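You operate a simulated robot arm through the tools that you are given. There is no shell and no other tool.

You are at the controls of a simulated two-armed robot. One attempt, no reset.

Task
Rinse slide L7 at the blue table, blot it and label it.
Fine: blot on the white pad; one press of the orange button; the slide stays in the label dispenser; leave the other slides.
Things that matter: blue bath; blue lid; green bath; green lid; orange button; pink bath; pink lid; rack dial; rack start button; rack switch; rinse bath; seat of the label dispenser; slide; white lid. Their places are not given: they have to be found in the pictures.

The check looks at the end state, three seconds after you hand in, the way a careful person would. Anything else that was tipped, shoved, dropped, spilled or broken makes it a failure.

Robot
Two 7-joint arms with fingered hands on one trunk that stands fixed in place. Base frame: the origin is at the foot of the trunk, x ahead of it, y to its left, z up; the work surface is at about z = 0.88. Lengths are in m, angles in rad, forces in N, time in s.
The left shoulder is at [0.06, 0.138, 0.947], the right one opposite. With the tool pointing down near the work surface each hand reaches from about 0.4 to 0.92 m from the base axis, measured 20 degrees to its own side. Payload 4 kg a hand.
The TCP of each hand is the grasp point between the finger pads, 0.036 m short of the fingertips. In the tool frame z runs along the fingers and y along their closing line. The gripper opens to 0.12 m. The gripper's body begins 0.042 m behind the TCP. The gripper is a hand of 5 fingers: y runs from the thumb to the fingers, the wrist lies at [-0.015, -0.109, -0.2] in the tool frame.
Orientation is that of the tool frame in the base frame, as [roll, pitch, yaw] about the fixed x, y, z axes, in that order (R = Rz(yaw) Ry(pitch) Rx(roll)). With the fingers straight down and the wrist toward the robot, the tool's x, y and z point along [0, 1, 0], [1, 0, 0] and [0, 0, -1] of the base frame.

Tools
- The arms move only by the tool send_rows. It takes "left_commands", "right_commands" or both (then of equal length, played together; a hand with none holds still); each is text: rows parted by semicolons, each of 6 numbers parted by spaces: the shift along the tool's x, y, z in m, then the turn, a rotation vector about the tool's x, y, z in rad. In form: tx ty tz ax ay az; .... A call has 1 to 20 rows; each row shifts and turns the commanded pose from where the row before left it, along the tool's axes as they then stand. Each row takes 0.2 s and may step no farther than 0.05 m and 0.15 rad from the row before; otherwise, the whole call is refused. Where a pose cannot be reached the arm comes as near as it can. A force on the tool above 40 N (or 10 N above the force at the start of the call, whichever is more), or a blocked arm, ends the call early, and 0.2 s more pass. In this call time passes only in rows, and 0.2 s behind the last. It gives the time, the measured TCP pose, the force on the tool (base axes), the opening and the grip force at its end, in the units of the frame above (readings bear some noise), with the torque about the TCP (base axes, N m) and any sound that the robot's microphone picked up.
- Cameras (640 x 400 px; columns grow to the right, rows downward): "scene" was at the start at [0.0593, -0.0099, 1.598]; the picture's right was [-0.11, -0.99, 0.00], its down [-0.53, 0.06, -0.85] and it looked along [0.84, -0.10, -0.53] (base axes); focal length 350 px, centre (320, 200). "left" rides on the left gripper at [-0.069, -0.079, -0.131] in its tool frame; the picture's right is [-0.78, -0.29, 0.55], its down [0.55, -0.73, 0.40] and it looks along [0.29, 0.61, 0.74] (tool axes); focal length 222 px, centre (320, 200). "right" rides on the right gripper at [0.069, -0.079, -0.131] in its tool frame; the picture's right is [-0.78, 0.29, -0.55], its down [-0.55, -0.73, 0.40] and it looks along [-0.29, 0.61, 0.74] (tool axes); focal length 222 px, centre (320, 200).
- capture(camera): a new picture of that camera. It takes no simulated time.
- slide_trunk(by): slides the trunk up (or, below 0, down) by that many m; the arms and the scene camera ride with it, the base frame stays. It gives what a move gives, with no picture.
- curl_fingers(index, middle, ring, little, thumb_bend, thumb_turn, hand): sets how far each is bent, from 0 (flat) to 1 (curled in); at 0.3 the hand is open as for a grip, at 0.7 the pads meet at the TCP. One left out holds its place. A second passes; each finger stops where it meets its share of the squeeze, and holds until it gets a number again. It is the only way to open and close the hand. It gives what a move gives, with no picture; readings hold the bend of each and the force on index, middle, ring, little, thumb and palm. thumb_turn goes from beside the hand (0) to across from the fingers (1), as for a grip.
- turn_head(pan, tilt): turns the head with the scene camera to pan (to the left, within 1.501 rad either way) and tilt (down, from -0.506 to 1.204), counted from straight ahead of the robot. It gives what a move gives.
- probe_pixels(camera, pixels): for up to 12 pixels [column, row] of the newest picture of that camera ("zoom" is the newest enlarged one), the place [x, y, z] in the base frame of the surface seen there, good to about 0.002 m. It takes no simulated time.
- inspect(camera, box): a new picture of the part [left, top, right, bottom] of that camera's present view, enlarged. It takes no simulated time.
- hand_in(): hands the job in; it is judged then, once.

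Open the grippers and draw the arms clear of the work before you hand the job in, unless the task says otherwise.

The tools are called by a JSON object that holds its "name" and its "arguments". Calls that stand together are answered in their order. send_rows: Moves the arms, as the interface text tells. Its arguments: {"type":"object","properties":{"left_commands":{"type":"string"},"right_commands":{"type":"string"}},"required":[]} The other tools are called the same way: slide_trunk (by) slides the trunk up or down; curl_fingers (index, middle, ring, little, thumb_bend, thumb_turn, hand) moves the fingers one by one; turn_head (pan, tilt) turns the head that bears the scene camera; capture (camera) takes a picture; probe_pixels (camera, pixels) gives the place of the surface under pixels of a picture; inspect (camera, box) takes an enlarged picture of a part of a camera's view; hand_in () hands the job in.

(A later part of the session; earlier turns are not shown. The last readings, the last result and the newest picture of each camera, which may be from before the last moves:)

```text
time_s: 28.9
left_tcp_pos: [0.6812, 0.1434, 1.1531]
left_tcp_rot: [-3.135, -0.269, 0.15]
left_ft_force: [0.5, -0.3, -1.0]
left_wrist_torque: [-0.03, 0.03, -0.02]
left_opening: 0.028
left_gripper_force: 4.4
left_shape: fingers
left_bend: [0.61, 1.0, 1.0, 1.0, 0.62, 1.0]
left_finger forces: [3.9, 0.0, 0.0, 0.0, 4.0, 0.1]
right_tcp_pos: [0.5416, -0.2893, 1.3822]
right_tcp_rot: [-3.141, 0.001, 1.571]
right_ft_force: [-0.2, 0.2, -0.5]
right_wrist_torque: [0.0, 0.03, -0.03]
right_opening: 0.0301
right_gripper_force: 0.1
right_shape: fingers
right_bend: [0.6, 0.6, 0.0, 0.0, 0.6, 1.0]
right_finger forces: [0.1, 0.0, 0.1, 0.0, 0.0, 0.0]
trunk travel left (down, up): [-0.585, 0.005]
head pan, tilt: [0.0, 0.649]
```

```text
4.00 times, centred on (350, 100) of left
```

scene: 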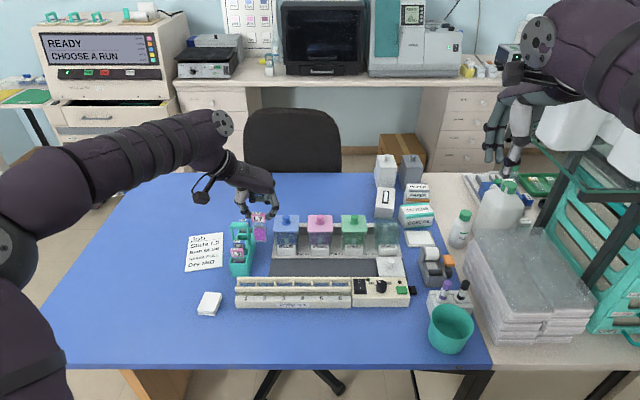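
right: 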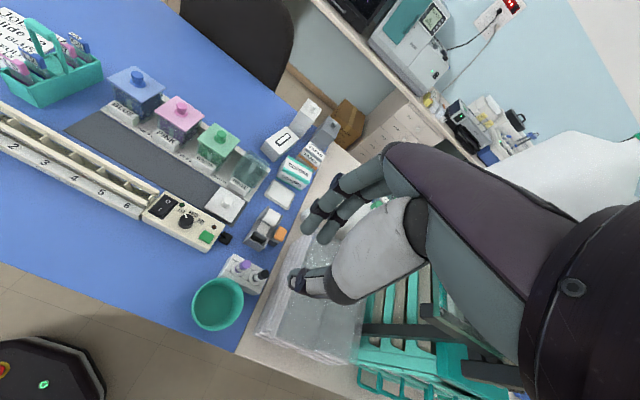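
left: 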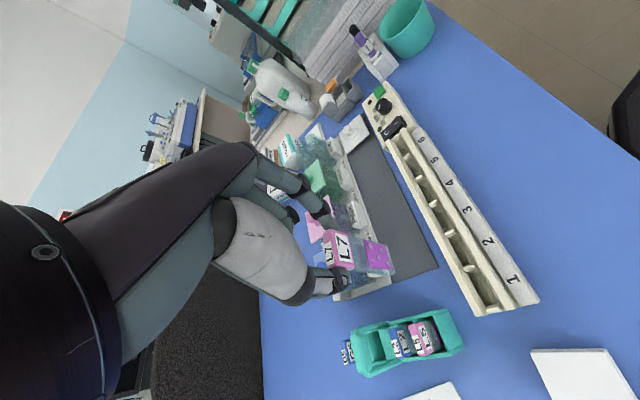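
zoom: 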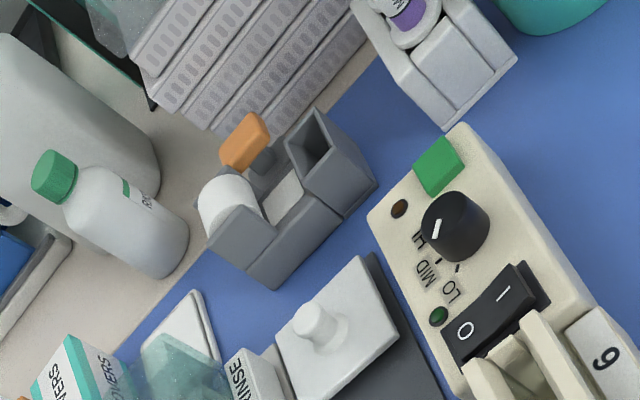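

The rack has six open slots between two rails, each ~0.05 wide; a slide can stand there for a regrasp by the right hand. I probe slot 5 and 6 rails, dividers and floor, and the white framed pad corners.

{"name": "inspect", "arguments": {"camera": "scene", "box": [295, 268, 360, 312]}}

{"name": "probe_pixels", "arguments": {"camera": "zoom", "pixels": [[380, 110], [380, 135], [380, 160], [380, 172], [380, 190], [380, 215], [380, 235], [380, 255], [300, 150], [460, 150], [380, 268], [380, 300]]}}

{"name": "inspect", "arguments": {"camera": "scene", "box": [400, 225, 440, 255]}}

{"name": "probe_pixels", "arguments": {"camera": "zoom", "pixels": [[110, 80], [400, 75], [160, 240], [480, 235], [300, 150], [140, 260], [500, 260], [90, 70], [420, 65], [20, 100], [300, 262], [300, 70]]}}

```text
9.09 times, centred on (328, 290) of scene
```

zoom: 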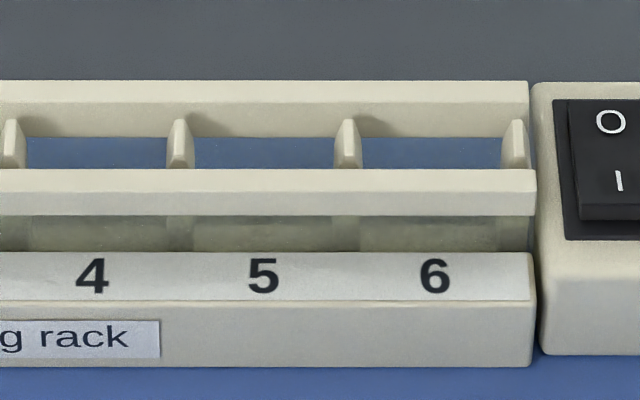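

```text
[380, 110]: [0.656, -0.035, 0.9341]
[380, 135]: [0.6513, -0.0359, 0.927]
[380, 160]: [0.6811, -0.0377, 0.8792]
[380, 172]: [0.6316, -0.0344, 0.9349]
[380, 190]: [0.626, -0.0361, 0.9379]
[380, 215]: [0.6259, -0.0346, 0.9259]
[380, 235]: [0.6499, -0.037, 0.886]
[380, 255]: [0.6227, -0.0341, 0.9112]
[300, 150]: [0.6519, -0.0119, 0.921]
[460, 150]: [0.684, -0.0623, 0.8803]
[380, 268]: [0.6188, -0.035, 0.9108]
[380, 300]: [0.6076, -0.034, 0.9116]
```

```text
13.33 times, centred on (420, 240) of scene
```

zoom: 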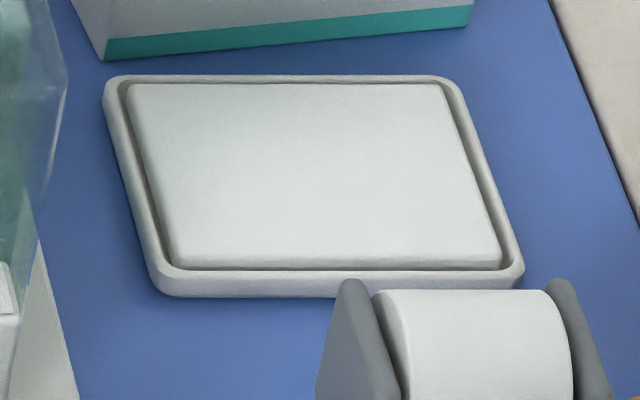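

```text
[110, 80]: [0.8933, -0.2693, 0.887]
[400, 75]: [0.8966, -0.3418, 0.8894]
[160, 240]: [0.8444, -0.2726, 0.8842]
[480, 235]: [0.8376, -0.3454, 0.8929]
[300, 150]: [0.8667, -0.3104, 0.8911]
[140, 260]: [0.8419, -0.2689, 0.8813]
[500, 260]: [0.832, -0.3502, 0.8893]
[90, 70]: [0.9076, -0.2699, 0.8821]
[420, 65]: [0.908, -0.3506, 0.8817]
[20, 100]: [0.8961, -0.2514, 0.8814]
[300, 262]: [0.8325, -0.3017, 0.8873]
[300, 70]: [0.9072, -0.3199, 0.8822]
```

Slot 5 is centred near (0.6415, 0.000): rails at x 0.626–0.632 and 0.651–0.656 with tops at z≈0.937, floor ≈0.886. I check how the slide sits in the left hand (position and yaw) before bringing it there.

{"name": "inspect", "arguments": {"camera": "scene", "box": [235, 195, 285, 250]}}

{"name": "probe_pixels", "arguments": {"camera": "zoom", "pixels": [[290, 160], [260, 190], [320, 190], [280, 175], [275, 300], [310, 300], [280, 340], [300, 240], [270, 150], [320, 150], [250, 180], [330, 180]]}}

```text
7.27 times, centred on (260, 222) of scene
```

zoom: 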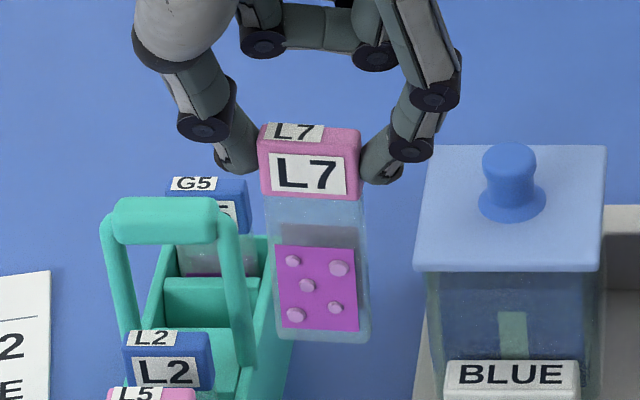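

```text
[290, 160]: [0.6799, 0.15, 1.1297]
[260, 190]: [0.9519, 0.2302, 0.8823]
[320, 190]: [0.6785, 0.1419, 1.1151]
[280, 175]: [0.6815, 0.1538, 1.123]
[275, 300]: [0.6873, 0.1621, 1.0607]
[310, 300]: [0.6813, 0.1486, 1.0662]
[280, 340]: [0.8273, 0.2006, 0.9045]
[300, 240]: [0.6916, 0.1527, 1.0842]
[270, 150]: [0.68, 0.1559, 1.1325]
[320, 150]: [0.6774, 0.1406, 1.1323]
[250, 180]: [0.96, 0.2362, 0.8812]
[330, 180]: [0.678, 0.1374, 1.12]
```

The slide hangs well in the pinch with the specimen clear. I zoom further to measure its yaw from the front-face corner points.

{"name": "inspect", "arguments": {"camera": "scene", "box": [252, 210, 268, 226]}}

{"name": "probe_pixels", "arguments": {"camera": "zoom", "pixels": [[200, 170], [250, 170], [300, 175], [350, 178], [400, 180], [200, 210], [300, 215], [400, 220], [230, 60], [330, 70], [420, 80], [180, 120]]}}

{"name": "inspect", "arguments": {"camera": "scene", "box": [252, 226, 268, 242]}}

{"name": "probe_pixels", "arguments": {"camera": "zoom", "pixels": [[240, 150], [300, 150], [360, 150], [420, 150], [240, 250], [300, 250], [360, 250], [420, 250], [260, 320], [340, 330], [420, 330], [330, 60]]}}

```text
16.00 times, centred on (260, 218) of scene
```

zoom: 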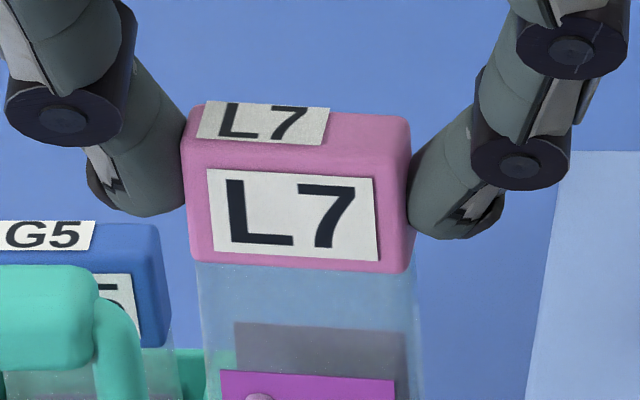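

```text
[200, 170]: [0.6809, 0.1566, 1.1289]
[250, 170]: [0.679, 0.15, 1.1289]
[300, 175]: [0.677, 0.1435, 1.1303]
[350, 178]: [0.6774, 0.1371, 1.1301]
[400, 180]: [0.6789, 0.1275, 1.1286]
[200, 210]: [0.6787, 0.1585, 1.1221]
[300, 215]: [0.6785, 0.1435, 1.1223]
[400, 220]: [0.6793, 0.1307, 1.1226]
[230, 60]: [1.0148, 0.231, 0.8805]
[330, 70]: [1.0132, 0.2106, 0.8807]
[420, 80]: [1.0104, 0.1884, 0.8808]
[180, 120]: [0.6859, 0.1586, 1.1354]
```

```text
16.00 times, centred on (260, 234) of scene
```

zoom: 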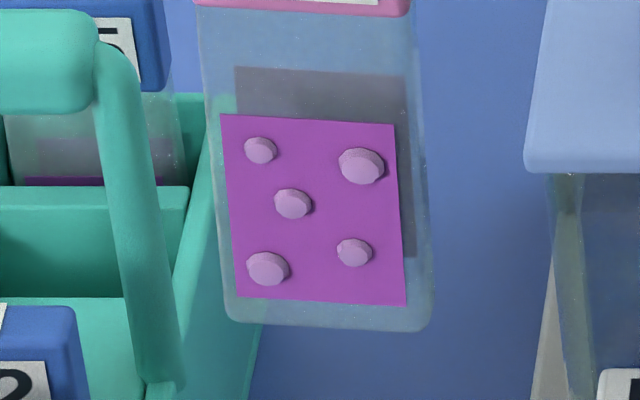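

```text
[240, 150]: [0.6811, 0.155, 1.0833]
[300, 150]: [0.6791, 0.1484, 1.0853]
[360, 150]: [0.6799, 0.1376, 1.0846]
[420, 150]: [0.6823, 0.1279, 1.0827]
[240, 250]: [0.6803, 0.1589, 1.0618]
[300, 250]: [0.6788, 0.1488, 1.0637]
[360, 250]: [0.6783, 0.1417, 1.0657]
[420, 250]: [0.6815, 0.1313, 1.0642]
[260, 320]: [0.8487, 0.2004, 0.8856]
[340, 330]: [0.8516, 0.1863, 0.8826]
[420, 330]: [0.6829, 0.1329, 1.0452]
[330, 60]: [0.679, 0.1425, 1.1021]
```

The slide's front face is flat to x (yaw ≈0), centre (0.6835,0.1435), bottom about 0.108 below the TCP. I carry it over slot 5 at about z=1.10.

{"name": "send_rows", "arguments": {"left_commands": "-0.0186 0.0339 0.0078 0 0 0;-0.0186 0.0339 0.0078 0 0 0;-0.0186 0.0339 0.0078 0 0 0;-0.0186 0.0339 0.0078 0 0 0;0 0 0 0 0 0"}}

{"name": "capture", "arguments": {"camera": "scene"}}

{"name": "capture", "arguments": {"camera": "left"}}

```text
time_s: 30.1
left_tcp_pos: [0.6398, -0.0002, 1.1032]
left_tcp_rot: [-3.137, -0.27, 0.153]
left_ft_force: [0.0, 1.4, -0.8]
left_wrist_torque: [0.0, 0.0, 0.0]
left_opening: 0.028
left_gripper_force: 4.1
left_shape: fingers
left_bend: [0.61, 1.0, 1.0, 1.0, 0.62, 1.0]
left_finger forces: [3.9, 0.0, 0.1, 0.1, 3.9, 0.0]
right_tcp_pos: [0.5429, -0.2881, 1.3818]
right_tcp_rot: [-3.141, 0.0, 1.571]
right_ft_force: [-0.1, -0.3, -0.3]
right_wrist_torque: [-0.03, 0.01, -0.04]
right_opening: 0.0301
right_gripper_force: 0.1
right_shape: fingers
right_bend: [0.6, 0.6, 0.0, 0.0, 0.6, 1.0]
right_finger forces: [0.1, 0.0, 0.0, 0.0, 0.0, 0.0]
trunk travel left (down, up): [-0.585, 0.005]
head pan, tilt: [0.0, 0.649]
```

```text
taken
```

scene: 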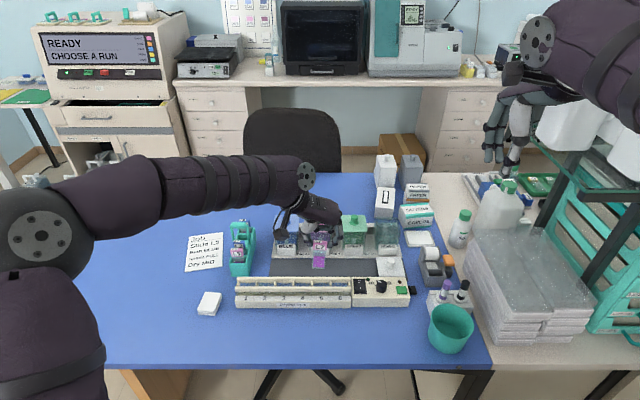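

```text
taken
```

left: 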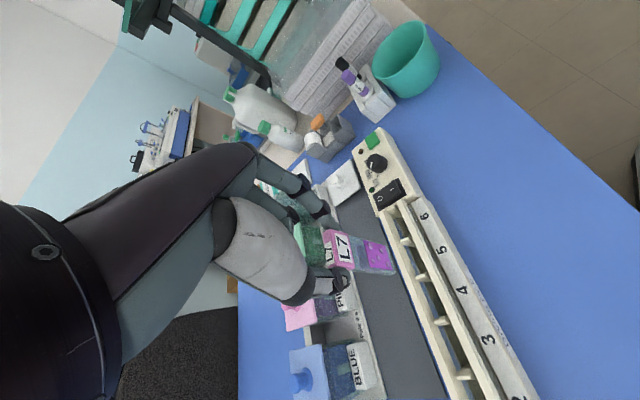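

The slide hangs above slot 5 at (0.640,0.000). I lower to just above the rails (bottom ≈0.947) and check the alignment closely.

{"name": "send_rows", "arguments": {"left_commands": "-0.0064 0 0.0231 0 0 0;-0.0064 0 0.0231 0 0 0;0 0 0 0 0 0"}}

{"name": "inspect", "arguments": {"camera": "scene", "box": [295, 235, 350, 310]}}

{"name": "inspect", "arguments": {"camera": "left", "box": [320, 200, 440, 300]}}

```text
time_s: 30.9
left_tcp_pos: [0.6386, 0.0004, 1.0552]
left_tcp_rot: [-3.136, -0.27, 0.152]
left_ft_force: [-0.3, 0.9, -0.7]
left_wrist_torque: [0.0, 0.03, -0.01]
left_opening: 0.0279
left_gripper_force: 3.7
left_shape: fingers
left_bend: [0.61, 1.0, 1.0, 1.0, 0.62, 1.0]
left_finger forces: [4.0, 0.1, 0.1, 0.0, 4.0, 0.1]
right_tcp_pos: [0.5433, -0.2896, 1.3828]
right_tcp_rot: [-3.141, 0.0, 1.571]
right_ft_force: [0.5, -0.6, 0.1]
right_wrist_torque: [0.02, 0.0, -0.04]
right_opening: 0.0302
right_gripper_force: 0.0
right_shape: fingers
right_bend: [0.6, 0.6, 0.0, 0.0, 0.6, 1.0]
right_finger forces: [0.0, 0.0, 0.0, 0.1, 0.0, 0.1]
trunk travel left (down, up): [-0.585, 0.005]
head pan, tilt: [0.0, 0.649]
```

```text
5.33 times, centred on (322, 272) of scene
```

zoom: 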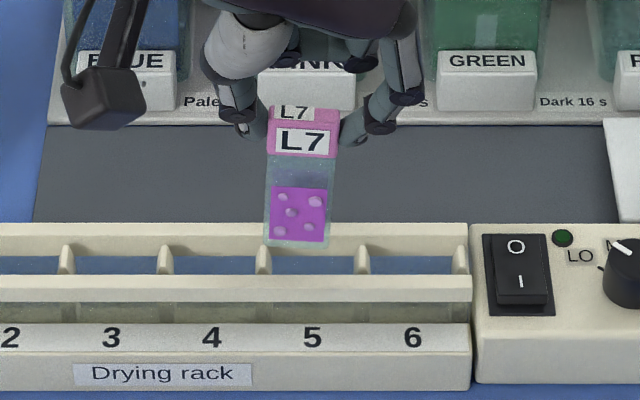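

```text
4.00 times, centred on (380, 250) of left
```

zoom: 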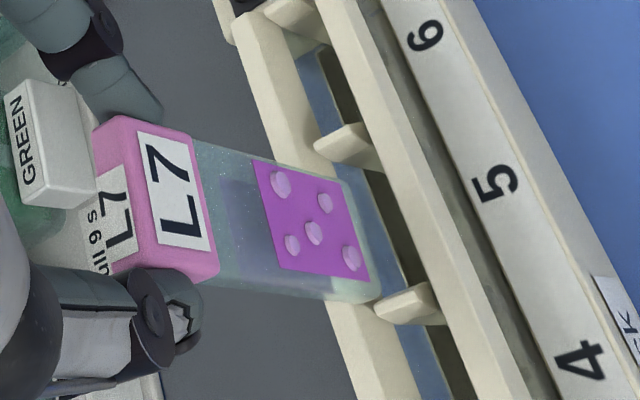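

The slide's bottom looks ~6 mm left of slot 5's centre (slide px 265–328 between dividers at 262 and 360). I probe the edges and the dividers to correct this.

{"name": "inspect", "arguments": {"camera": "scene", "box": [305, 250, 345, 290]}}

{"name": "probe_pixels", "arguments": {"camera": "zoom", "pixels": [[170, 60], [240, 60], [300, 60], [180, 150], [290, 150], [180, 210], [290, 215], [170, 260], [350, 260], [172, 235], [260, 290], [260, 220]]}}

```text
10.00 times, centred on (325, 270) of scene
```

zoom: 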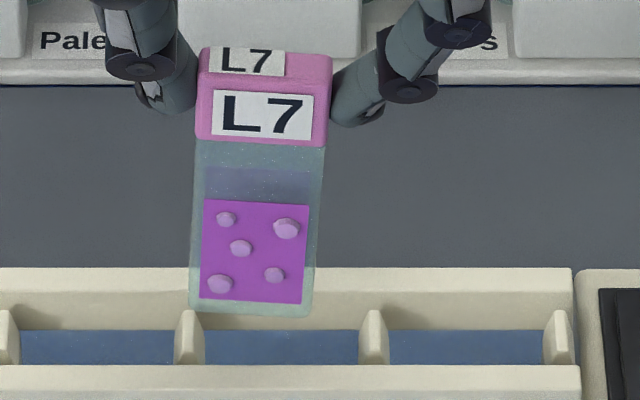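

```text
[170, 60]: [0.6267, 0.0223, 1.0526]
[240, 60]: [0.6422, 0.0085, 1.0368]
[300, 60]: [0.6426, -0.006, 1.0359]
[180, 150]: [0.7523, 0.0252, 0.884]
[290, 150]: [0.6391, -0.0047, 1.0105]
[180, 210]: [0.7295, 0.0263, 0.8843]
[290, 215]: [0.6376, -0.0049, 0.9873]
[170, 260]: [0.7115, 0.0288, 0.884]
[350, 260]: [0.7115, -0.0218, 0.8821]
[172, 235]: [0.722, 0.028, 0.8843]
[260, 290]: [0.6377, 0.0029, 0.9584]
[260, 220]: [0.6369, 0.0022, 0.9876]
```

The slide needs to shift about 6.5 mm to the right. I shift and then lower into slot 5, stopping with the bottom about 5 mm above the floor.

{"name": "send_rows", "arguments": {"left_commands": "-0.0009 0.0064 -0.0003 0 0 0;0 0 0 0 0 0;-0.0048 0 0.0173 0 0 0;0 0 0 0 0 0"}}

{"name": "inspect", "arguments": {"camera": "scene", "box": [305, 250, 345, 290]}}

{"name": "inspect", "arguments": {"camera": "left", "box": [330, 200, 430, 290]}}

```text
time_s: 31.9
left_tcp_pos: [0.6393, -0.0064, 1.0368]
left_tcp_rot: [-3.137, -0.269, 0.151]
left_ft_force: [0.1, -0.2, -0.7]
left_wrist_torque: [-0.01, -0.01, 0.0]
left_opening: 0.0278
left_gripper_force: 4.0
left_shape: fingers
left_bend: [0.61, 1.0, 1.0, 1.0, 0.62, 1.0]
left_finger forces: [4.1, 0.0, 0.0, 0.0, 4.0, 0.0]
right_tcp_pos: [0.5427, -0.2887, 1.3824]
right_tcp_rot: [3.141, 0.0, 1.571]
right_ft_force: [-0.7, -0.2, 0.2]
right_wrist_torque: [0.0, -0.02, 0.01]
right_opening: 0.0302
right_gripper_force: 0.1
right_shape: fingers
right_bend: [0.6, 0.6, 0.0, 0.0, 0.6, 1.0]
right_finger forces: [0.1, 0.0, 0.0, 0.1, 0.0, 0.0]
trunk travel left (down, up): [-0.585, 0.005]
head pan, tilt: [0.0, 0.649]
```

```text
10.00 times, centred on (325, 270) of scene
```

zoom: 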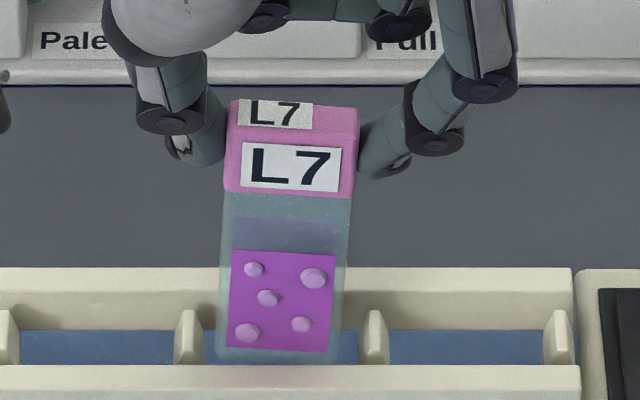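

```text
4.44 times, centred on (380, 245) of left
```

zoom: 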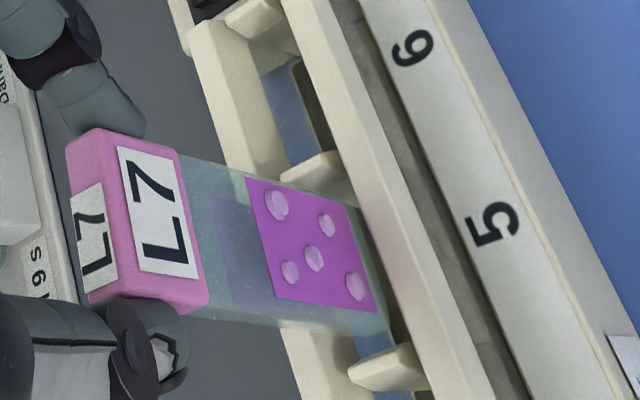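

Well centred between dividers now. I lower further to bring the bottom about 7 mm above the slot floor.

{"name": "send_rows", "arguments": {"left_commands": "-0.0047 0 0.0169 0 0 0;-0.0047 0 0.0169 0 0 0;0 0 0 0 0 0"}}

{"name": "inspect", "arguments": {"camera": "scene", "box": [305, 255, 345, 295]}}

{"name": "inspect", "arguments": {"camera": "left", "box": [330, 200, 430, 290]}}

```text
time_s: 32.7
left_tcp_pos: [0.6373, -0.0067, 1.0023]
left_tcp_rot: [-3.136, -0.271, 0.149]
left_ft_force: [0.6, -0.1, -1.3]
left_wrist_torque: [0.01, 0.0, -0.02]
left_opening: 0.0278
left_gripper_force: 3.8
left_shape: fingers
left_bend: [0.61, 1.0, 1.0, 1.0, 0.62, 1.0]
left_finger forces: [4.1, 0.0, 0.0, 0.1, 4.0, 0.0]
right_tcp_pos: [0.5419, -0.2886, 1.3807]
right_tcp_rot: [3.141, 0.0, 1.569]
right_ft_force: [0.4, -0.9, -0.6]
right_wrist_torque: [0.02, 0.02, 0.02]
right_opening: 0.0298
right_gripper_force: 0.0
right_shape: fingers
right_bend: [0.6, 0.6, 0.0, 0.0, 0.6, 1.0]
right_finger forces: [0.0, 0.0, 0.0, 0.2, 0.0, 0.0]
trunk travel left (down, up): [-0.585, 0.005]
head pan, tilt: [0.0, 0.649]
```

```text
10.00 times, centred on (325, 275) of scene
```

zoom: 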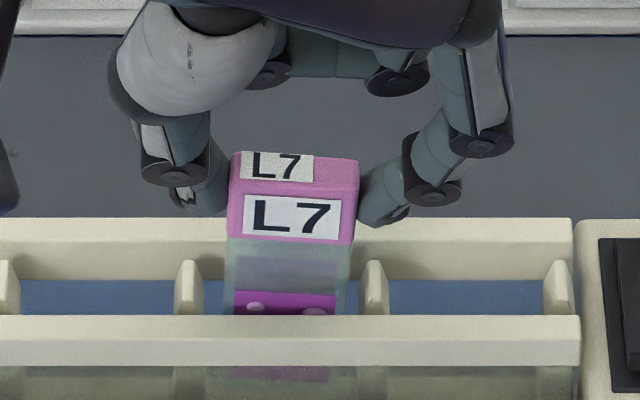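

```text
4.44 times, centred on (380, 245) of left
```

zoom: 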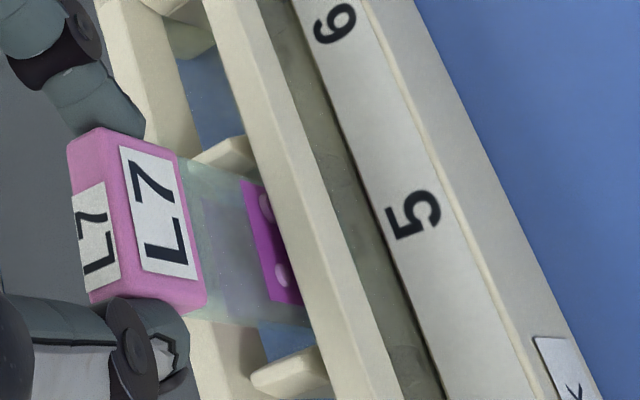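

The slide is between the rails; about 7 mm to the floor. I lower in 2–3 mm steps watching the force.

{"name": "send_rows", "arguments": {"left_commands": "-0.0008 0 0.0029 0 0 0;-0.0005 0 0.0019 0 0 0;0 0 0 0 0 0"}}

{"name": "send_rows", "arguments": {"left_commands": "-0.0005 0 0.0019 0 0 0;0 0 0 0 0 0"}}

```text
time_s: 33.5
left_tcp_pos: [0.6363, -0.0076, 0.9963]
left_tcp_rot: [-3.137, -0.27, 0.151]
left_ft_force: [0.8, 0.4, -0.4]
left_wrist_torque: [0.0, -0.01, 0.0]
left_opening: 0.0279
left_gripper_force: 4.0
left_shape: fingers
left_bend: [0.61, 1.0, 1.0, 1.0, 0.62, 1.0]
left_finger forces: [4.0, 0.0, 0.0, 0.1, 3.9, 0.0]
right_tcp_pos: [0.5428, -0.2885, 1.382]
right_tcp_rot: [-3.141, -0.001, 1.571]
right_ft_force: [-0.6, -0.4, 0.3]
right_wrist_torque: [0.04, 0.0, 0.01]
right_opening: 0.03
right_gripper_force: 0.2
right_shape: fingers
right_bend: [0.6, 0.6, 0.0, 0.0, 0.6, 1.0]
right_finger forces: [0.0, 0.1, 0.1, 0.0, 0.1, 0.0]
trunk travel left (down, up): [-0.585, 0.005]
head pan, tilt: [0.0, 0.649]
```

```text
time_s: 34.1
left_tcp_pos: [0.6367, -0.006, 0.9951]
left_tcp_rot: [-3.136, -0.269, 0.151]
left_ft_force: [0.6, 0.4, 3.2]
left_wrist_torque: [-0.02, -0.02, 0.0]
left_opening: 0.0282
left_gripper_force: 3.8
left_shape: fingers
left_bend: [0.61, 1.0, 1.0, 1.0, 0.62, 1.0]
left_finger forces: [4.1, 0.0, 0.1, 0.0, 4.5, 0.0]
right_tcp_pos: [0.5422, -0.2898, 1.3816]
right_tcp_rot: [-3.14, 0.0, 1.571]
right_ft_force: [-0.1, -0.4, -0.7]
right_wrist_torque: [0.0, 0.0, -0.02]
right_opening: 0.0301
right_gripper_force: 0.1
right_shape: fingers
right_bend: [0.6, 0.6, 0.0, 0.0, 0.6, 1.0]
right_finger forces: [0.0, 0.0, 0.0, 0.2, 0.0, 0.1]
trunk travel left (down, up): [-0.585, 0.005]
head pan, tilt: [0.0, 0.649]
```

Contact with the floor (3.2 N) at TCP z≈0.995. I ease up 1 mm and release gently.

{"name": "send_rows", "arguments": {"left_commands": "0.0003 0 -0.001 0 0 0;0 0 0 0 0 0"}}

{"name": "curl_fingers", "arguments": {"hand": "left", "index": 0.57, "thumb_bend": 0.57}}

{"name": "inspect", "arguments": {"camera": "scene", "box": [305, 255, 345, 295]}}

{"name": "inspect", "arguments": {"camera": "left", "box": [330, 200, 430, 290]}}

```text
time_s: 34.7
left_tcp_pos: [0.6373, -0.006, 0.9961]
left_tcp_rot: [-3.137, -0.268, 0.151]
left_ft_force: [-0.3, 0.0, 0.2]
left_wrist_torque: [-0.01, 0.01, 0.0]
left_opening: 0.0277
left_gripper_force: 4.0
left_shape: fingers
left_bend: [0.61, 1.0, 1.0, 1.0, 0.62, 1.0]
left_finger forces: [4.1, 0.0, 0.0, 0.1, 4.3, 0.0]
right_tcp_pos: [0.5431, -0.2892, 1.382]
right_tcp_rot: [-3.141, 0.002, 1.571]
right_ft_force: [0.2, -0.5, 0.7]
right_wrist_torque: [0.0, 0.01, -0.02]
right_opening: 0.0302
right_gripper_force: 0.1
right_shape: fingers
right_bend: [0.6, 0.6, 0.0, 0.0, 0.6, 1.0]
right_finger forces: [0.0, 0.0, 0.0, 0.0, 0.0, 0.0]
trunk travel left (down, up): [-0.585, 0.005]
head pan, tilt: [0.0, 0.649]
```

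```text
time_s: 35.7
left_tcp_pos: [0.6377, -0.0056, 0.9957]
left_tcp_rot: [-3.135, -0.27, 0.149]
left_ft_force: [-0.1, 0.1, -0.9]
left_wrist_torque: [-0.02, 0.0, 0.01]
left_opening: 0.041
left_gripper_force: 0.2
left_shape: fingers
left_bend: [0.56, 1.0, 1.0, 1.0, 0.56, 1.0]
left_finger forces: [0.0, 0.0, 0.0, 0.1, 0.0, 0.0]
right_tcp_pos: [0.5432, -0.2886, 1.3816]
right_tcp_rot: [-3.141, -0.001, 1.569]
right_ft_force: [-1.0, -0.5, -0.2]
right_wrist_torque: [0.02, -0.01, -0.02]
right_opening: 0.0301
right_gripper_force: 0.1
right_shape: fingers
right_bend: [0.6, 0.6, 0.0, 0.0, 0.6, 1.0]
right_finger forces: [0.0, 0.0, 0.0, 0.0, 0.1, 0.1]
trunk travel left (down, up): [-0.585, 0.005]
head pan, tilt: [0.0, 0.649]
```

```text
10.00 times, centred on (325, 275) of scene
```

zoom: 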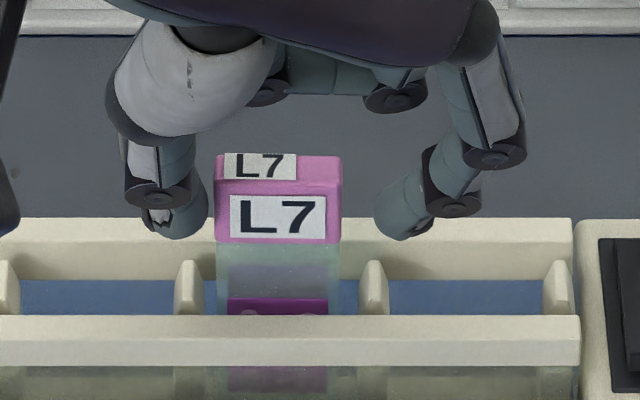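

```text
4.44 times, centred on (380, 245) of left
```

zoom: 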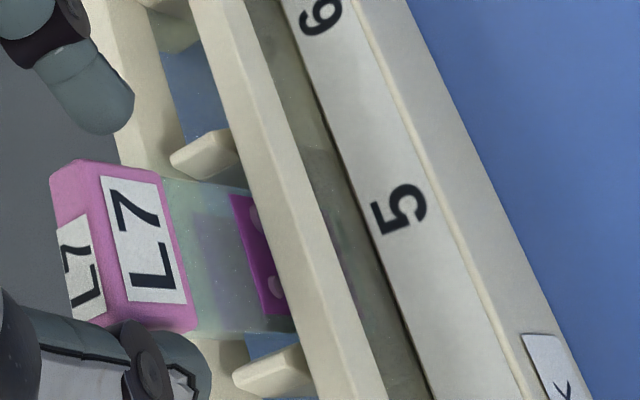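

The slide now stands upright on its own in slot 5. I open a bit more, raise the left hand straight up, and retreat it to the left.

{"name": "curl_fingers", "arguments": {"hand": "left", "index": 0.52, "thumb_bend": 0.52}}

{"name": "send_rows", "arguments": {"left_commands": "0.0027 0 -0.0096 0 0 0;0.0054 0 -0.0193 0 0 0;0.0067 0 -0.0241 0 0 0;0.0067 0 -0.0241 0 0 0;0.0067 0 -0.0241 0 0 0;0.0061 -0.0395 0.0016 0 0 0;0.0061 -0.0395 0.0016 0 0 0;0.0061 -0.0395 0.0016 0 0 0;0.0061 -0.0395 0.0016 0 0 0;-0.03 -0.0395 -0.01 0 0 0;-0.03 -0.0395 -0.01 0 0 0;-0.03 -0.02 -0.01 0 0 0;0 0 0 0 0 0"}}

{"name": "capture", "arguments": {"camera": "scene"}}

{"name": "inspect", "arguments": {"camera": "scene", "box": [305, 255, 345, 295]}}

```text
time_s: 36.7
left_tcp_pos: [0.6383, -0.0068, 0.9955]
left_tcp_rot: [-3.137, -0.271, 0.151]
left_ft_force: [-0.2, -0.1, 0.0]
left_wrist_torque: [0.0, -0.01, 0.04]
left_opening: 0.0532
left_gripper_force: 0.1
left_shape: fingers
left_bend: [0.52, 1.0, 1.0, 1.0, 0.52, 1.0]
left_finger forces: [0.0, 0.1, 0.1, 0.0, 0.1, 0.0]
right_tcp_pos: [0.5426, -0.2886, 1.3813]
right_tcp_rot: [3.14, 0.0, 1.572]
right_ft_force: [-0.7, 0.2, 0.6]
right_wrist_torque: [0.03, -0.02, -0.03]
right_opening: 0.0303
right_gripper_force: 0.0
right_shape: fingers
right_bend: [0.6, 0.6, 0.0, 0.0, 0.6, 1.0]
right_finger forces: [0.0, 0.0, 0.0, 0.0, 0.1, 0.0]
trunk travel left (down, up): [-0.585, 0.005]
head pan, tilt: [0.0, 0.649]
```

```text
refused: row 10 steps farther than a row can; nothing moved
```

```text
taken
```

scene: 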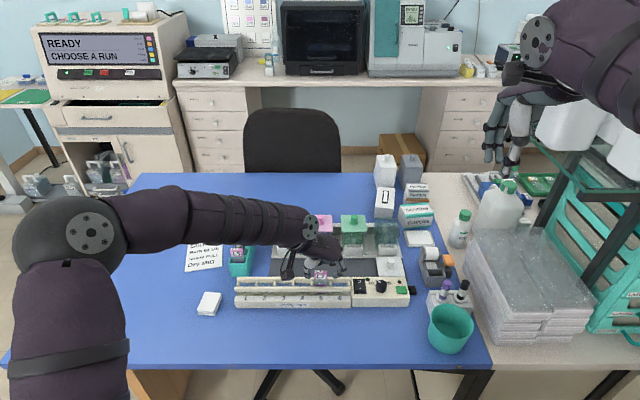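

```text
10.00 times, centred on (325, 275) of scene
```

zoom: 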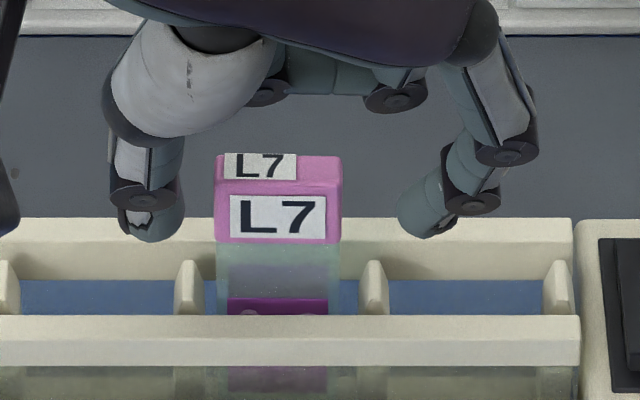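

The call was refused only for an over-long row; the slide stands free between the open fingers. I repeat the retreat with shorter rows.

{"name": "send_rows", "arguments": {"left_commands": "0.0027 0 -0.0096 0 0 0;0.0054 0 -0.0193 0 0 0;0.0067 0 -0.0241 0 0 0;0.0067 0 -0.0241 0 0 0;0.0067 0 -0.0241 0 0 0;0.005 -0.035 -0.01 0 0 0;0.005 -0.035 -0.01 0 0 0;0 -0.035 -0.01 0 0 0;0 -0.035 -0.01 0 0 0;-0.025 -0.035 -0.01 0 0 0;-0.025 -0.035 -0.01 0 0 0;-0.025 -0.03 -0.01 0 0 0;-0.025 -0.03 -0.01 0 0 0;0 0 0 0 0 0"}}

{"name": "capture", "arguments": {"camera": "scene"}}

{"name": "inspect", "arguments": {"camera": "scene", "box": [305, 255, 345, 295]}}

{"name": "probe_pixels", "arguments": {"camera": "zoom", "pixels": [[225, 165], [330, 168], [220, 210], [335, 215], [280, 240], [280, 165], [280, 158], [280, 180], [225, 290], [335, 290], [280, 270], [280, 305]]}}

```text
time_s: 39.7
left_tcp_pos: [0.4911, 0.2428, 1.1544]
left_tcp_rot: [-3.136, -0.267, 0.15]
left_ft_force: [-0.8, -0.5, 0.0]
left_wrist_torque: [-0.02, 0.01, 0.01]
left_opening: 0.0533
left_gripper_force: 0.1
left_shape: fingers
left_bend: [0.52, 1.0, 1.0, 1.0, 0.52, 1.0]
left_finger forces: [0.0, 0.0, 0.1, 0.0, 0.0, 0.0]
right_tcp_pos: [0.5431, -0.2887, 1.3811]
right_tcp_rot: [-3.141, 0.0, 1.57]
right_ft_force: [0.0, -0.2, 0.7]
right_wrist_torque: [-0.01, 0.02, -0.01]
right_opening: 0.0305
right_gripper_force: 0.1
right_shape: fingers
right_bend: [0.6, 0.6, 0.0, 0.0, 0.6, 1.0]
right_finger forces: [0.0, 0.0, 0.1, 0.1, 0.0, 0.1]
trunk travel left (down, up): [-0.585, 0.005]
head pan, tilt: [0.0, 0.649]
```

```text
taken
```

scene: 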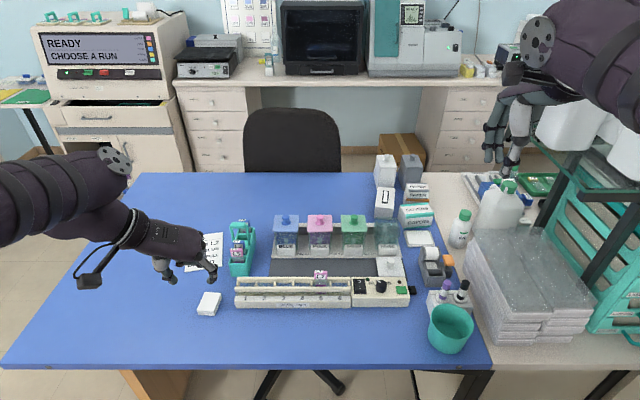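

```text
10.00 times, centred on (325, 275) of scene
```

zoom: 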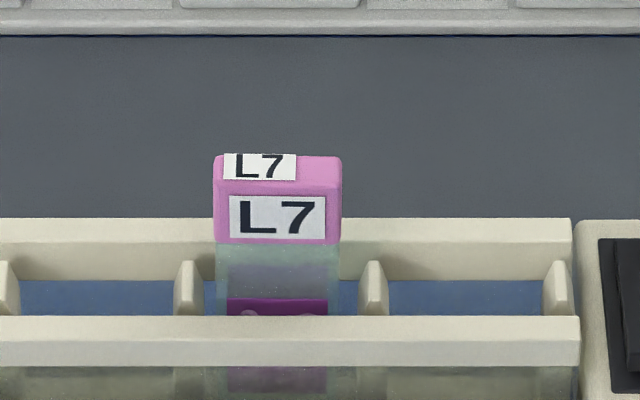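

```text
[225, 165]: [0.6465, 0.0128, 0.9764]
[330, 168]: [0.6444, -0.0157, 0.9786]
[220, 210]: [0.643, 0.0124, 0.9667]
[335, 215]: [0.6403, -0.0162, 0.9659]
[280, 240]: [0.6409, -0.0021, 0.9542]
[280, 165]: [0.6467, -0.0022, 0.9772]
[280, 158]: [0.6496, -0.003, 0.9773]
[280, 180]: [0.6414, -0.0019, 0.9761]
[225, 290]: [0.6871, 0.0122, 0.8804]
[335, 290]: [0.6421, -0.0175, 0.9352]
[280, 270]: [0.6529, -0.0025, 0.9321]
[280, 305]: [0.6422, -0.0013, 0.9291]
```

L7's tab is at x 0.641–0.650, y −0.0175…0.0145, z 0.954–0.977 in slot 5. I set the right hand's posture in free air (ring/little tucked, index, middle and thumb open to ~0.06) and carry it above the slide.

{"name": "curl_fingers", "arguments": {"hand": "right", "index": 0.5, "middle": 0.5, "ring": 1, "little": 1, "thumb_bend": 0.5}}

{"name": "send_rows", "arguments": {"right_commands": "0.0288 0.01025 0.0261 0 0 0;0.0288 0.01025 0.0261 0 0 0;0.0288 0.01025 0.0261 0 0 0;0.0288 0.01025 0.0261 0 0 0;0.0288 0.01025 0.0261 0 0 0;0.0288 0.01025 0.0261 0 0 0;0.0288 0.01025 0.0261 0 0 0;0.0288 0.01025 0.0261 0 0 0;0.0288 0.01025 0.0261 0 0 0;0.0288 0.01025 0.0261 0 0 0;0 0 0 0 0 0"}}

{"name": "capture", "arguments": {"camera": "scene"}}

{"name": "capture", "arguments": {"camera": "right"}}

```text
time_s: 40.7
left_tcp_pos: [0.4904, 0.243, 1.1548]
left_tcp_rot: [-3.136, -0.271, 0.151]
left_ft_force: [0.7, 0.7, 0.1]
left_wrist_torque: [-0.01, 0.01, -0.03]
left_opening: 0.0534
left_gripper_force: 0.1
left_shape: fingers
left_bend: [0.52, 1.0, 1.0, 1.0, 0.52, 1.0]
left_finger forces: [0.0, 0.0, 0.0, 0.0, 0.0, 0.0]
right_tcp_pos: [0.5428, -0.2905, 1.3826]
right_tcp_rot: [-3.142, -0.001, 1.572]
right_ft_force: [0.3, 0.1, 0.3]
right_wrist_torque: [0.02, 0.01, -0.02]
right_opening: 0.0592
right_gripper_force: 0.0
right_shape: fingers
right_bend: [0.5, 0.5, 1.0, 1.0, 0.5, 1.0]
right_finger forces: [0.0, 0.0, 0.1, 0.0, 0.0, 0.0]
trunk travel left (down, up): [-0.585, 0.005]
head pan, tilt: [0.0, 0.649]
```

```text
time_s: 43.1
left_tcp_pos: [0.4912, 0.2424, 1.1555]
left_tcp_rot: [-3.136, -0.27, 0.151]
left_ft_force: [0.0, 0.0, 0.4]
left_wrist_torque: [0.01, -0.02, -0.02]
left_opening: 0.0534
left_gripper_force: 0.0
left_shape: fingers
left_bend: [0.52, 1.0, 1.0, 1.0, 0.52, 1.0]
left_finger forces: [0.0, 0.0, 0.1, 0.1, 0.0, 0.0]
right_tcp_pos: [0.6427, 0.0012, 1.1218]
right_tcp_rot: [-3.141, 0.001, 1.571]
right_ft_force: [0.4, -0.1, -0.1]
right_wrist_torque: [0.02, -0.02, 0.01]
right_opening: 0.059
right_gripper_force: 0.1
right_shape: fingers
right_bend: [0.5, 0.5, 1.0, 1.0, 0.5, 1.0]
right_finger forces: [0.1, 0.1, 0.0, 0.0, 0.0, 0.0]
trunk travel left (down, up): [-0.585, 0.005]
head pan, tilt: [0.0, 0.649]
```

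```text
taken
```

scene: 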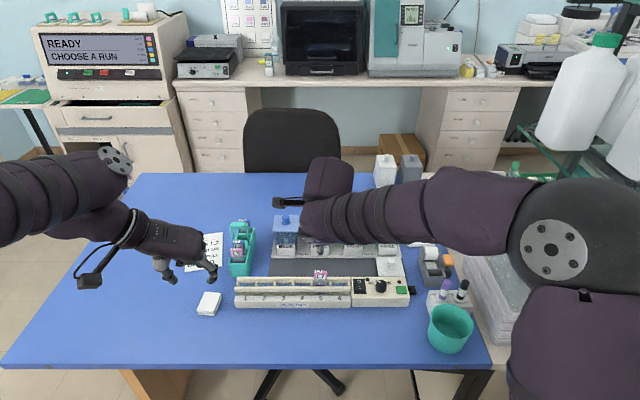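

```text
taken
```

right: 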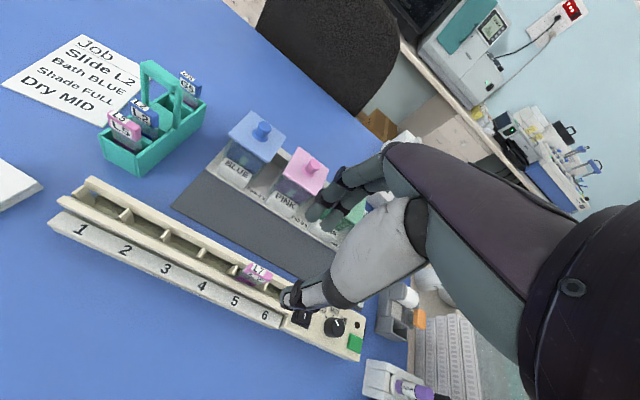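

The right hand is above the slide, L7 visible at (258,272) of the right picture. I centre it and descend to z≈1.04 for a closer look.

{"name": "send_rows", "arguments": {"right_commands": "-0.0011 0.0014 0.027 0 0 0;-0.0011 0.0014 0.027 0 0 0;0 0 0.027 0 0 0;0 0 0 0 0 0"}}

{"name": "inspect", "arguments": {"camera": "scene", "box": [295, 235, 355, 300]}}

{"name": "inspect", "arguments": {"camera": "right", "box": [240, 160, 380, 320]}}

{"name": "inspect", "arguments": {"camera": "left", "box": [300, 0, 640, 240]}}

```text
time_s: 44.1
left_tcp_pos: [0.4895, 0.2428, 1.1559]
left_tcp_rot: [-3.136, -0.271, 0.15]
left_ft_force: [0.1, 0.4, -0.3]
left_wrist_torque: [-0.02, 0.0, -0.02]
left_opening: 0.0534
left_gripper_force: 0.2
left_shape: fingers
left_bend: [0.52, 1.0, 1.0, 1.0, 0.52, 1.0]
left_finger forces: [0.0, 0.0, 0.0, 0.0, 0.1, 0.1]
right_tcp_pos: [0.6469, -0.0023, 1.0404]
right_tcp_rot: [3.141, -0.001, 1.571]
right_ft_force: [-0.5, 0.2, -0.2]
right_wrist_torque: [0.02, -0.04, 0.02]
right_opening: 0.0595
right_gripper_force: 0.1
right_shape: fingers
right_bend: [0.5, 0.5, 1.0, 1.0, 0.5, 1.0]
right_finger forces: [0.0, 0.1, 0.1, 0.0, 0.1, 0.0]
trunk travel left (down, up): [-0.585, 0.005]
head pan, tilt: [0.0, 0.649]
```

```text
6.15 times, centred on (325, 268) of scene
```

zoom: 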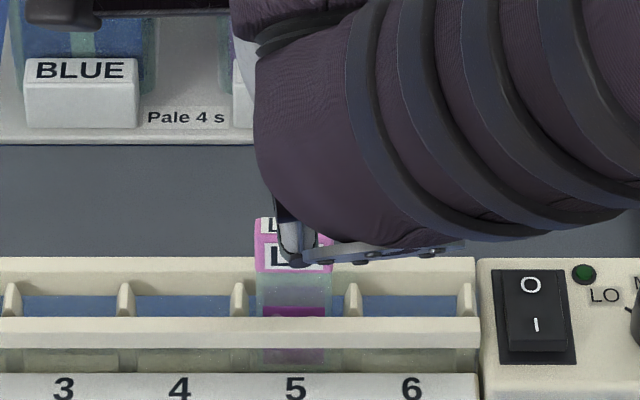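

```text
2.50 times, centred on (310, 240) of right
```

zoom: 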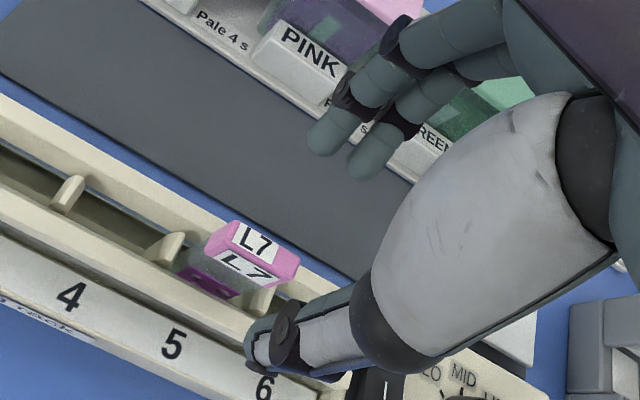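

```text
1.67 times, centred on (470, 120) of left
```

zoom: 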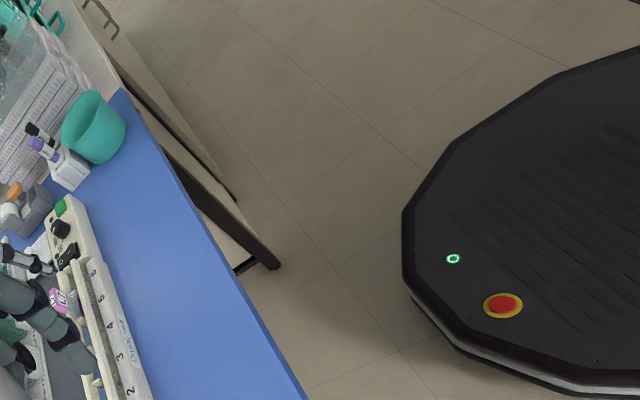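

Thumb and fingers are lined up in front of and behind L7. I descend to z≈0.993 so the tips are level with the tab, still ~2 cm above the rails.

{"name": "send_rows", "arguments": {"right_commands": "0.0005 -0.0007 0.016 0 0 0;0 -0.0007 0.016 0 0 0;0 0 0.0155 0 0 0;0 0 0 0 0 0"}}

{"name": "inspect", "arguments": {"camera": "scene", "box": [295, 245, 355, 300]}}

{"name": "inspect", "arguments": {"camera": "right", "box": [260, 180, 360, 300]}}

```text
time_s: 45.1
left_tcp_pos: [0.4907, 0.2439, 1.1555]
left_tcp_rot: [-3.136, -0.272, 0.151]
left_ft_force: [0.0, 1.6, -1.3]
left_wrist_torque: [0.02, 0.06, 0.0]
left_opening: 0.0532
left_gripper_force: 0.0
left_shape: fingers
left_bend: [0.52, 1.0, 1.0, 1.0, 0.52, 1.0]
left_finger forces: [0.0, 0.0, 0.0, 0.0, 0.1, 0.0]
right_tcp_pos: [0.6451, -0.0039, 0.9928]
right_tcp_rot: [3.14, 0.0, 1.571]
right_ft_force: [0.2, -0.7, -0.6]
right_wrist_torque: [0.0, 0.03, 0.04]
right_opening: 0.0592
right_gripper_force: 0.0
right_shape: fingers
right_bend: [0.5, 0.5, 1.0, 1.0, 0.5, 1.0]
right_finger forces: [0.0, 0.0, 0.0, 0.0, 0.0, 0.1]
trunk travel left (down, up): [-0.585, 0.005]
head pan, tilt: [0.0, 0.649]
```

```text
7.27 times, centred on (325, 272) of scene
```

zoom: 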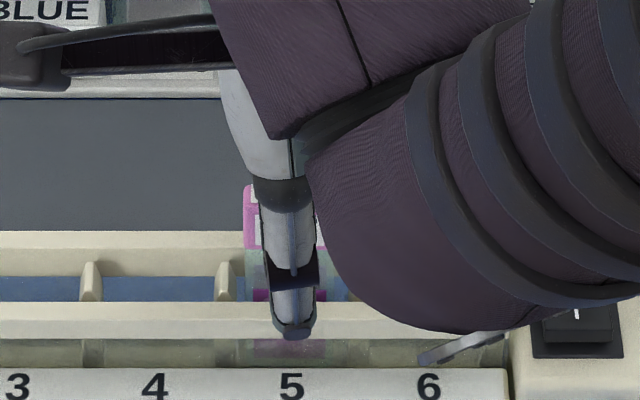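

```text
3.33 times, centred on (310, 240) of right
```

zoom: 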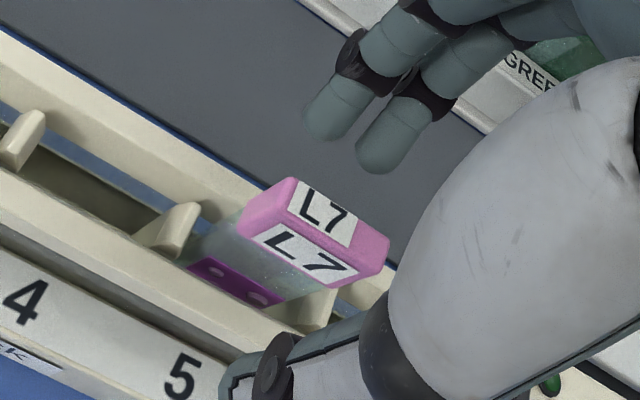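

Fingertips are behind and the thumb is in front of the tab, centred. I close thumb, index and middle on the tab's faces.

{"name": "curl_fingers", "arguments": {"hand": "right", "index": 0.72, "middle": 0.72, "thumb_bend": 0.72}}

{"name": "inspect", "arguments": {"camera": "right", "box": [260, 180, 360, 300]}}

{"name": "inspect", "arguments": {"camera": "scene", "box": [295, 245, 355, 300]}}

```text
time_s: 46.1
left_tcp_pos: [0.4905, 0.2439, 1.1551]
left_tcp_rot: [-3.137, -0.268, 0.151]
left_ft_force: [0.3, -0.7, 0.4]
left_wrist_torque: [0.01, 0.01, 0.01]
left_opening: 0.0531
left_gripper_force: 0.1
left_shape: fingers
left_bend: [0.52, 1.0, 1.0, 1.0, 0.52, 1.0]
left_finger forces: [0.0, 0.0, 0.0, 0.0, 0.1, 0.0]
right_tcp_pos: [0.6456, -0.0035, 0.9924]
right_tcp_rot: [-3.141, 0.001, 1.571]
right_ft_force: [0.0, 0.1, -0.6]
right_wrist_torque: [0.0, 0.04, 0.0]
right_opening: 0.0065
right_gripper_force: 6.9
right_shape: fingers
right_bend: [0.71, 0.71, 1.0, 1.0, 0.68, 1.0]
right_finger forces: [3.9, 3.2, 0.0, 0.0, 7.4, 0.1]
trunk travel left (down, up): [-0.585, 0.005]
head pan, tilt: [0.0, 0.649]
```

```text
3.33 times, centred on (310, 240) of right
```

zoom: 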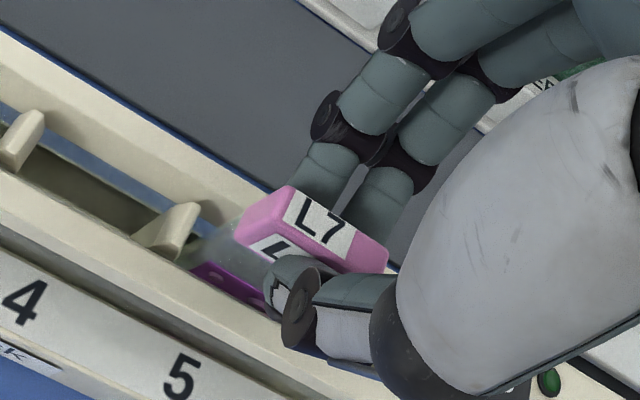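

```text
7.27 times, centred on (325, 272) of scene
```

zoom: 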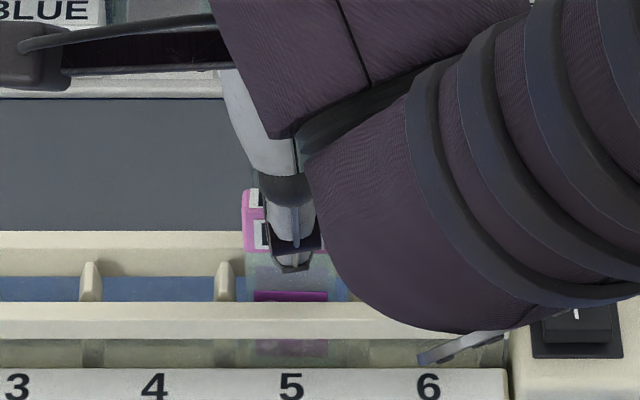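

Firm three-digit grip (index 3.9, middle 3.2, thumb 7.4 N). I lift straight up, slowly at first, to about z=1.12.

{"name": "send_rows", "arguments": {"right_commands": "0 0 -0.01 0 0 0;0 0 -0.01 0 0 0;0 0 -0.015 0 0 0;0 0 -0.02 0 0 0;0 0 -0.025 0 0 0;0 0 -0.025 0 0 0;0 0 -0.025 0 0 0;0 0 0 0 0 0"}}

{"name": "capture", "arguments": {"camera": "right"}}

{"name": "capture", "arguments": {"camera": "scene"}}

```text
time_s: 47.9
left_tcp_pos: [0.4902, 0.2429, 1.1545]
left_tcp_rot: [-3.136, -0.269, 0.151]
left_ft_force: [-0.5, -0.4, 0.1]
left_wrist_torque: [-0.01, -0.02, 0.0]
left_opening: 0.0533
left_gripper_force: 0.1
left_shape: fingers
left_bend: [0.52, 1.0, 1.0, 1.0, 0.52, 1.0]
left_finger forces: [0.0, 0.1, 0.1, 0.0, 0.0, 0.0]
right_tcp_pos: [0.6464, -0.0018, 1.1211]
right_tcp_rot: [3.142, 0.001, 1.571]
right_ft_force: [0.1, -0.3, -0.9]
right_wrist_torque: [0.01, 0.0, 0.01]
right_opening: 0.0063
right_gripper_force: 7.8
right_shape: fingers
right_bend: [0.71, 0.71, 1.0, 1.0, 0.68, 1.0]
right_finger forces: [4.5, 3.0, 0.0, 0.0, 7.5, 0.0]
trunk travel left (down, up): [-0.585, 0.005]
head pan, tilt: [0.0, 0.649]
```

```text
taken
```

right: 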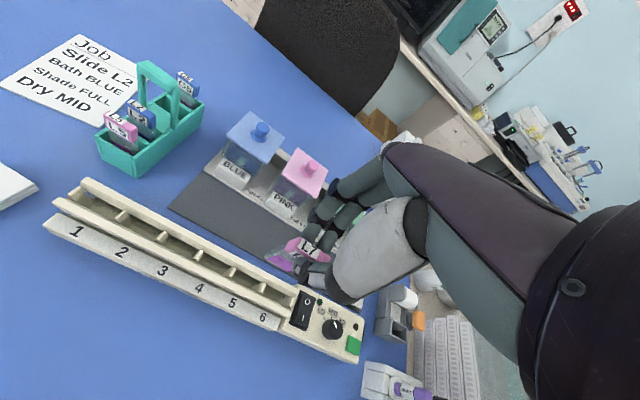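

```text
taken
```

scene: 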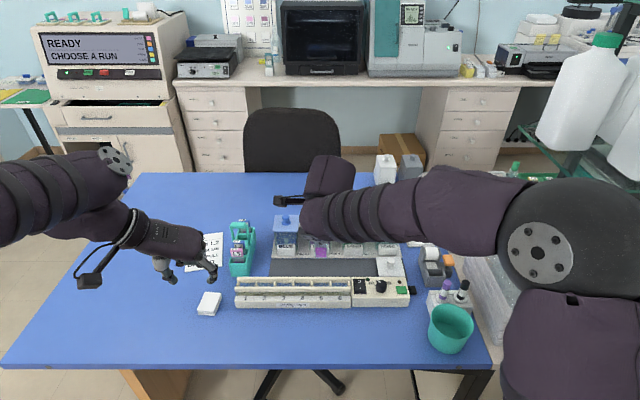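

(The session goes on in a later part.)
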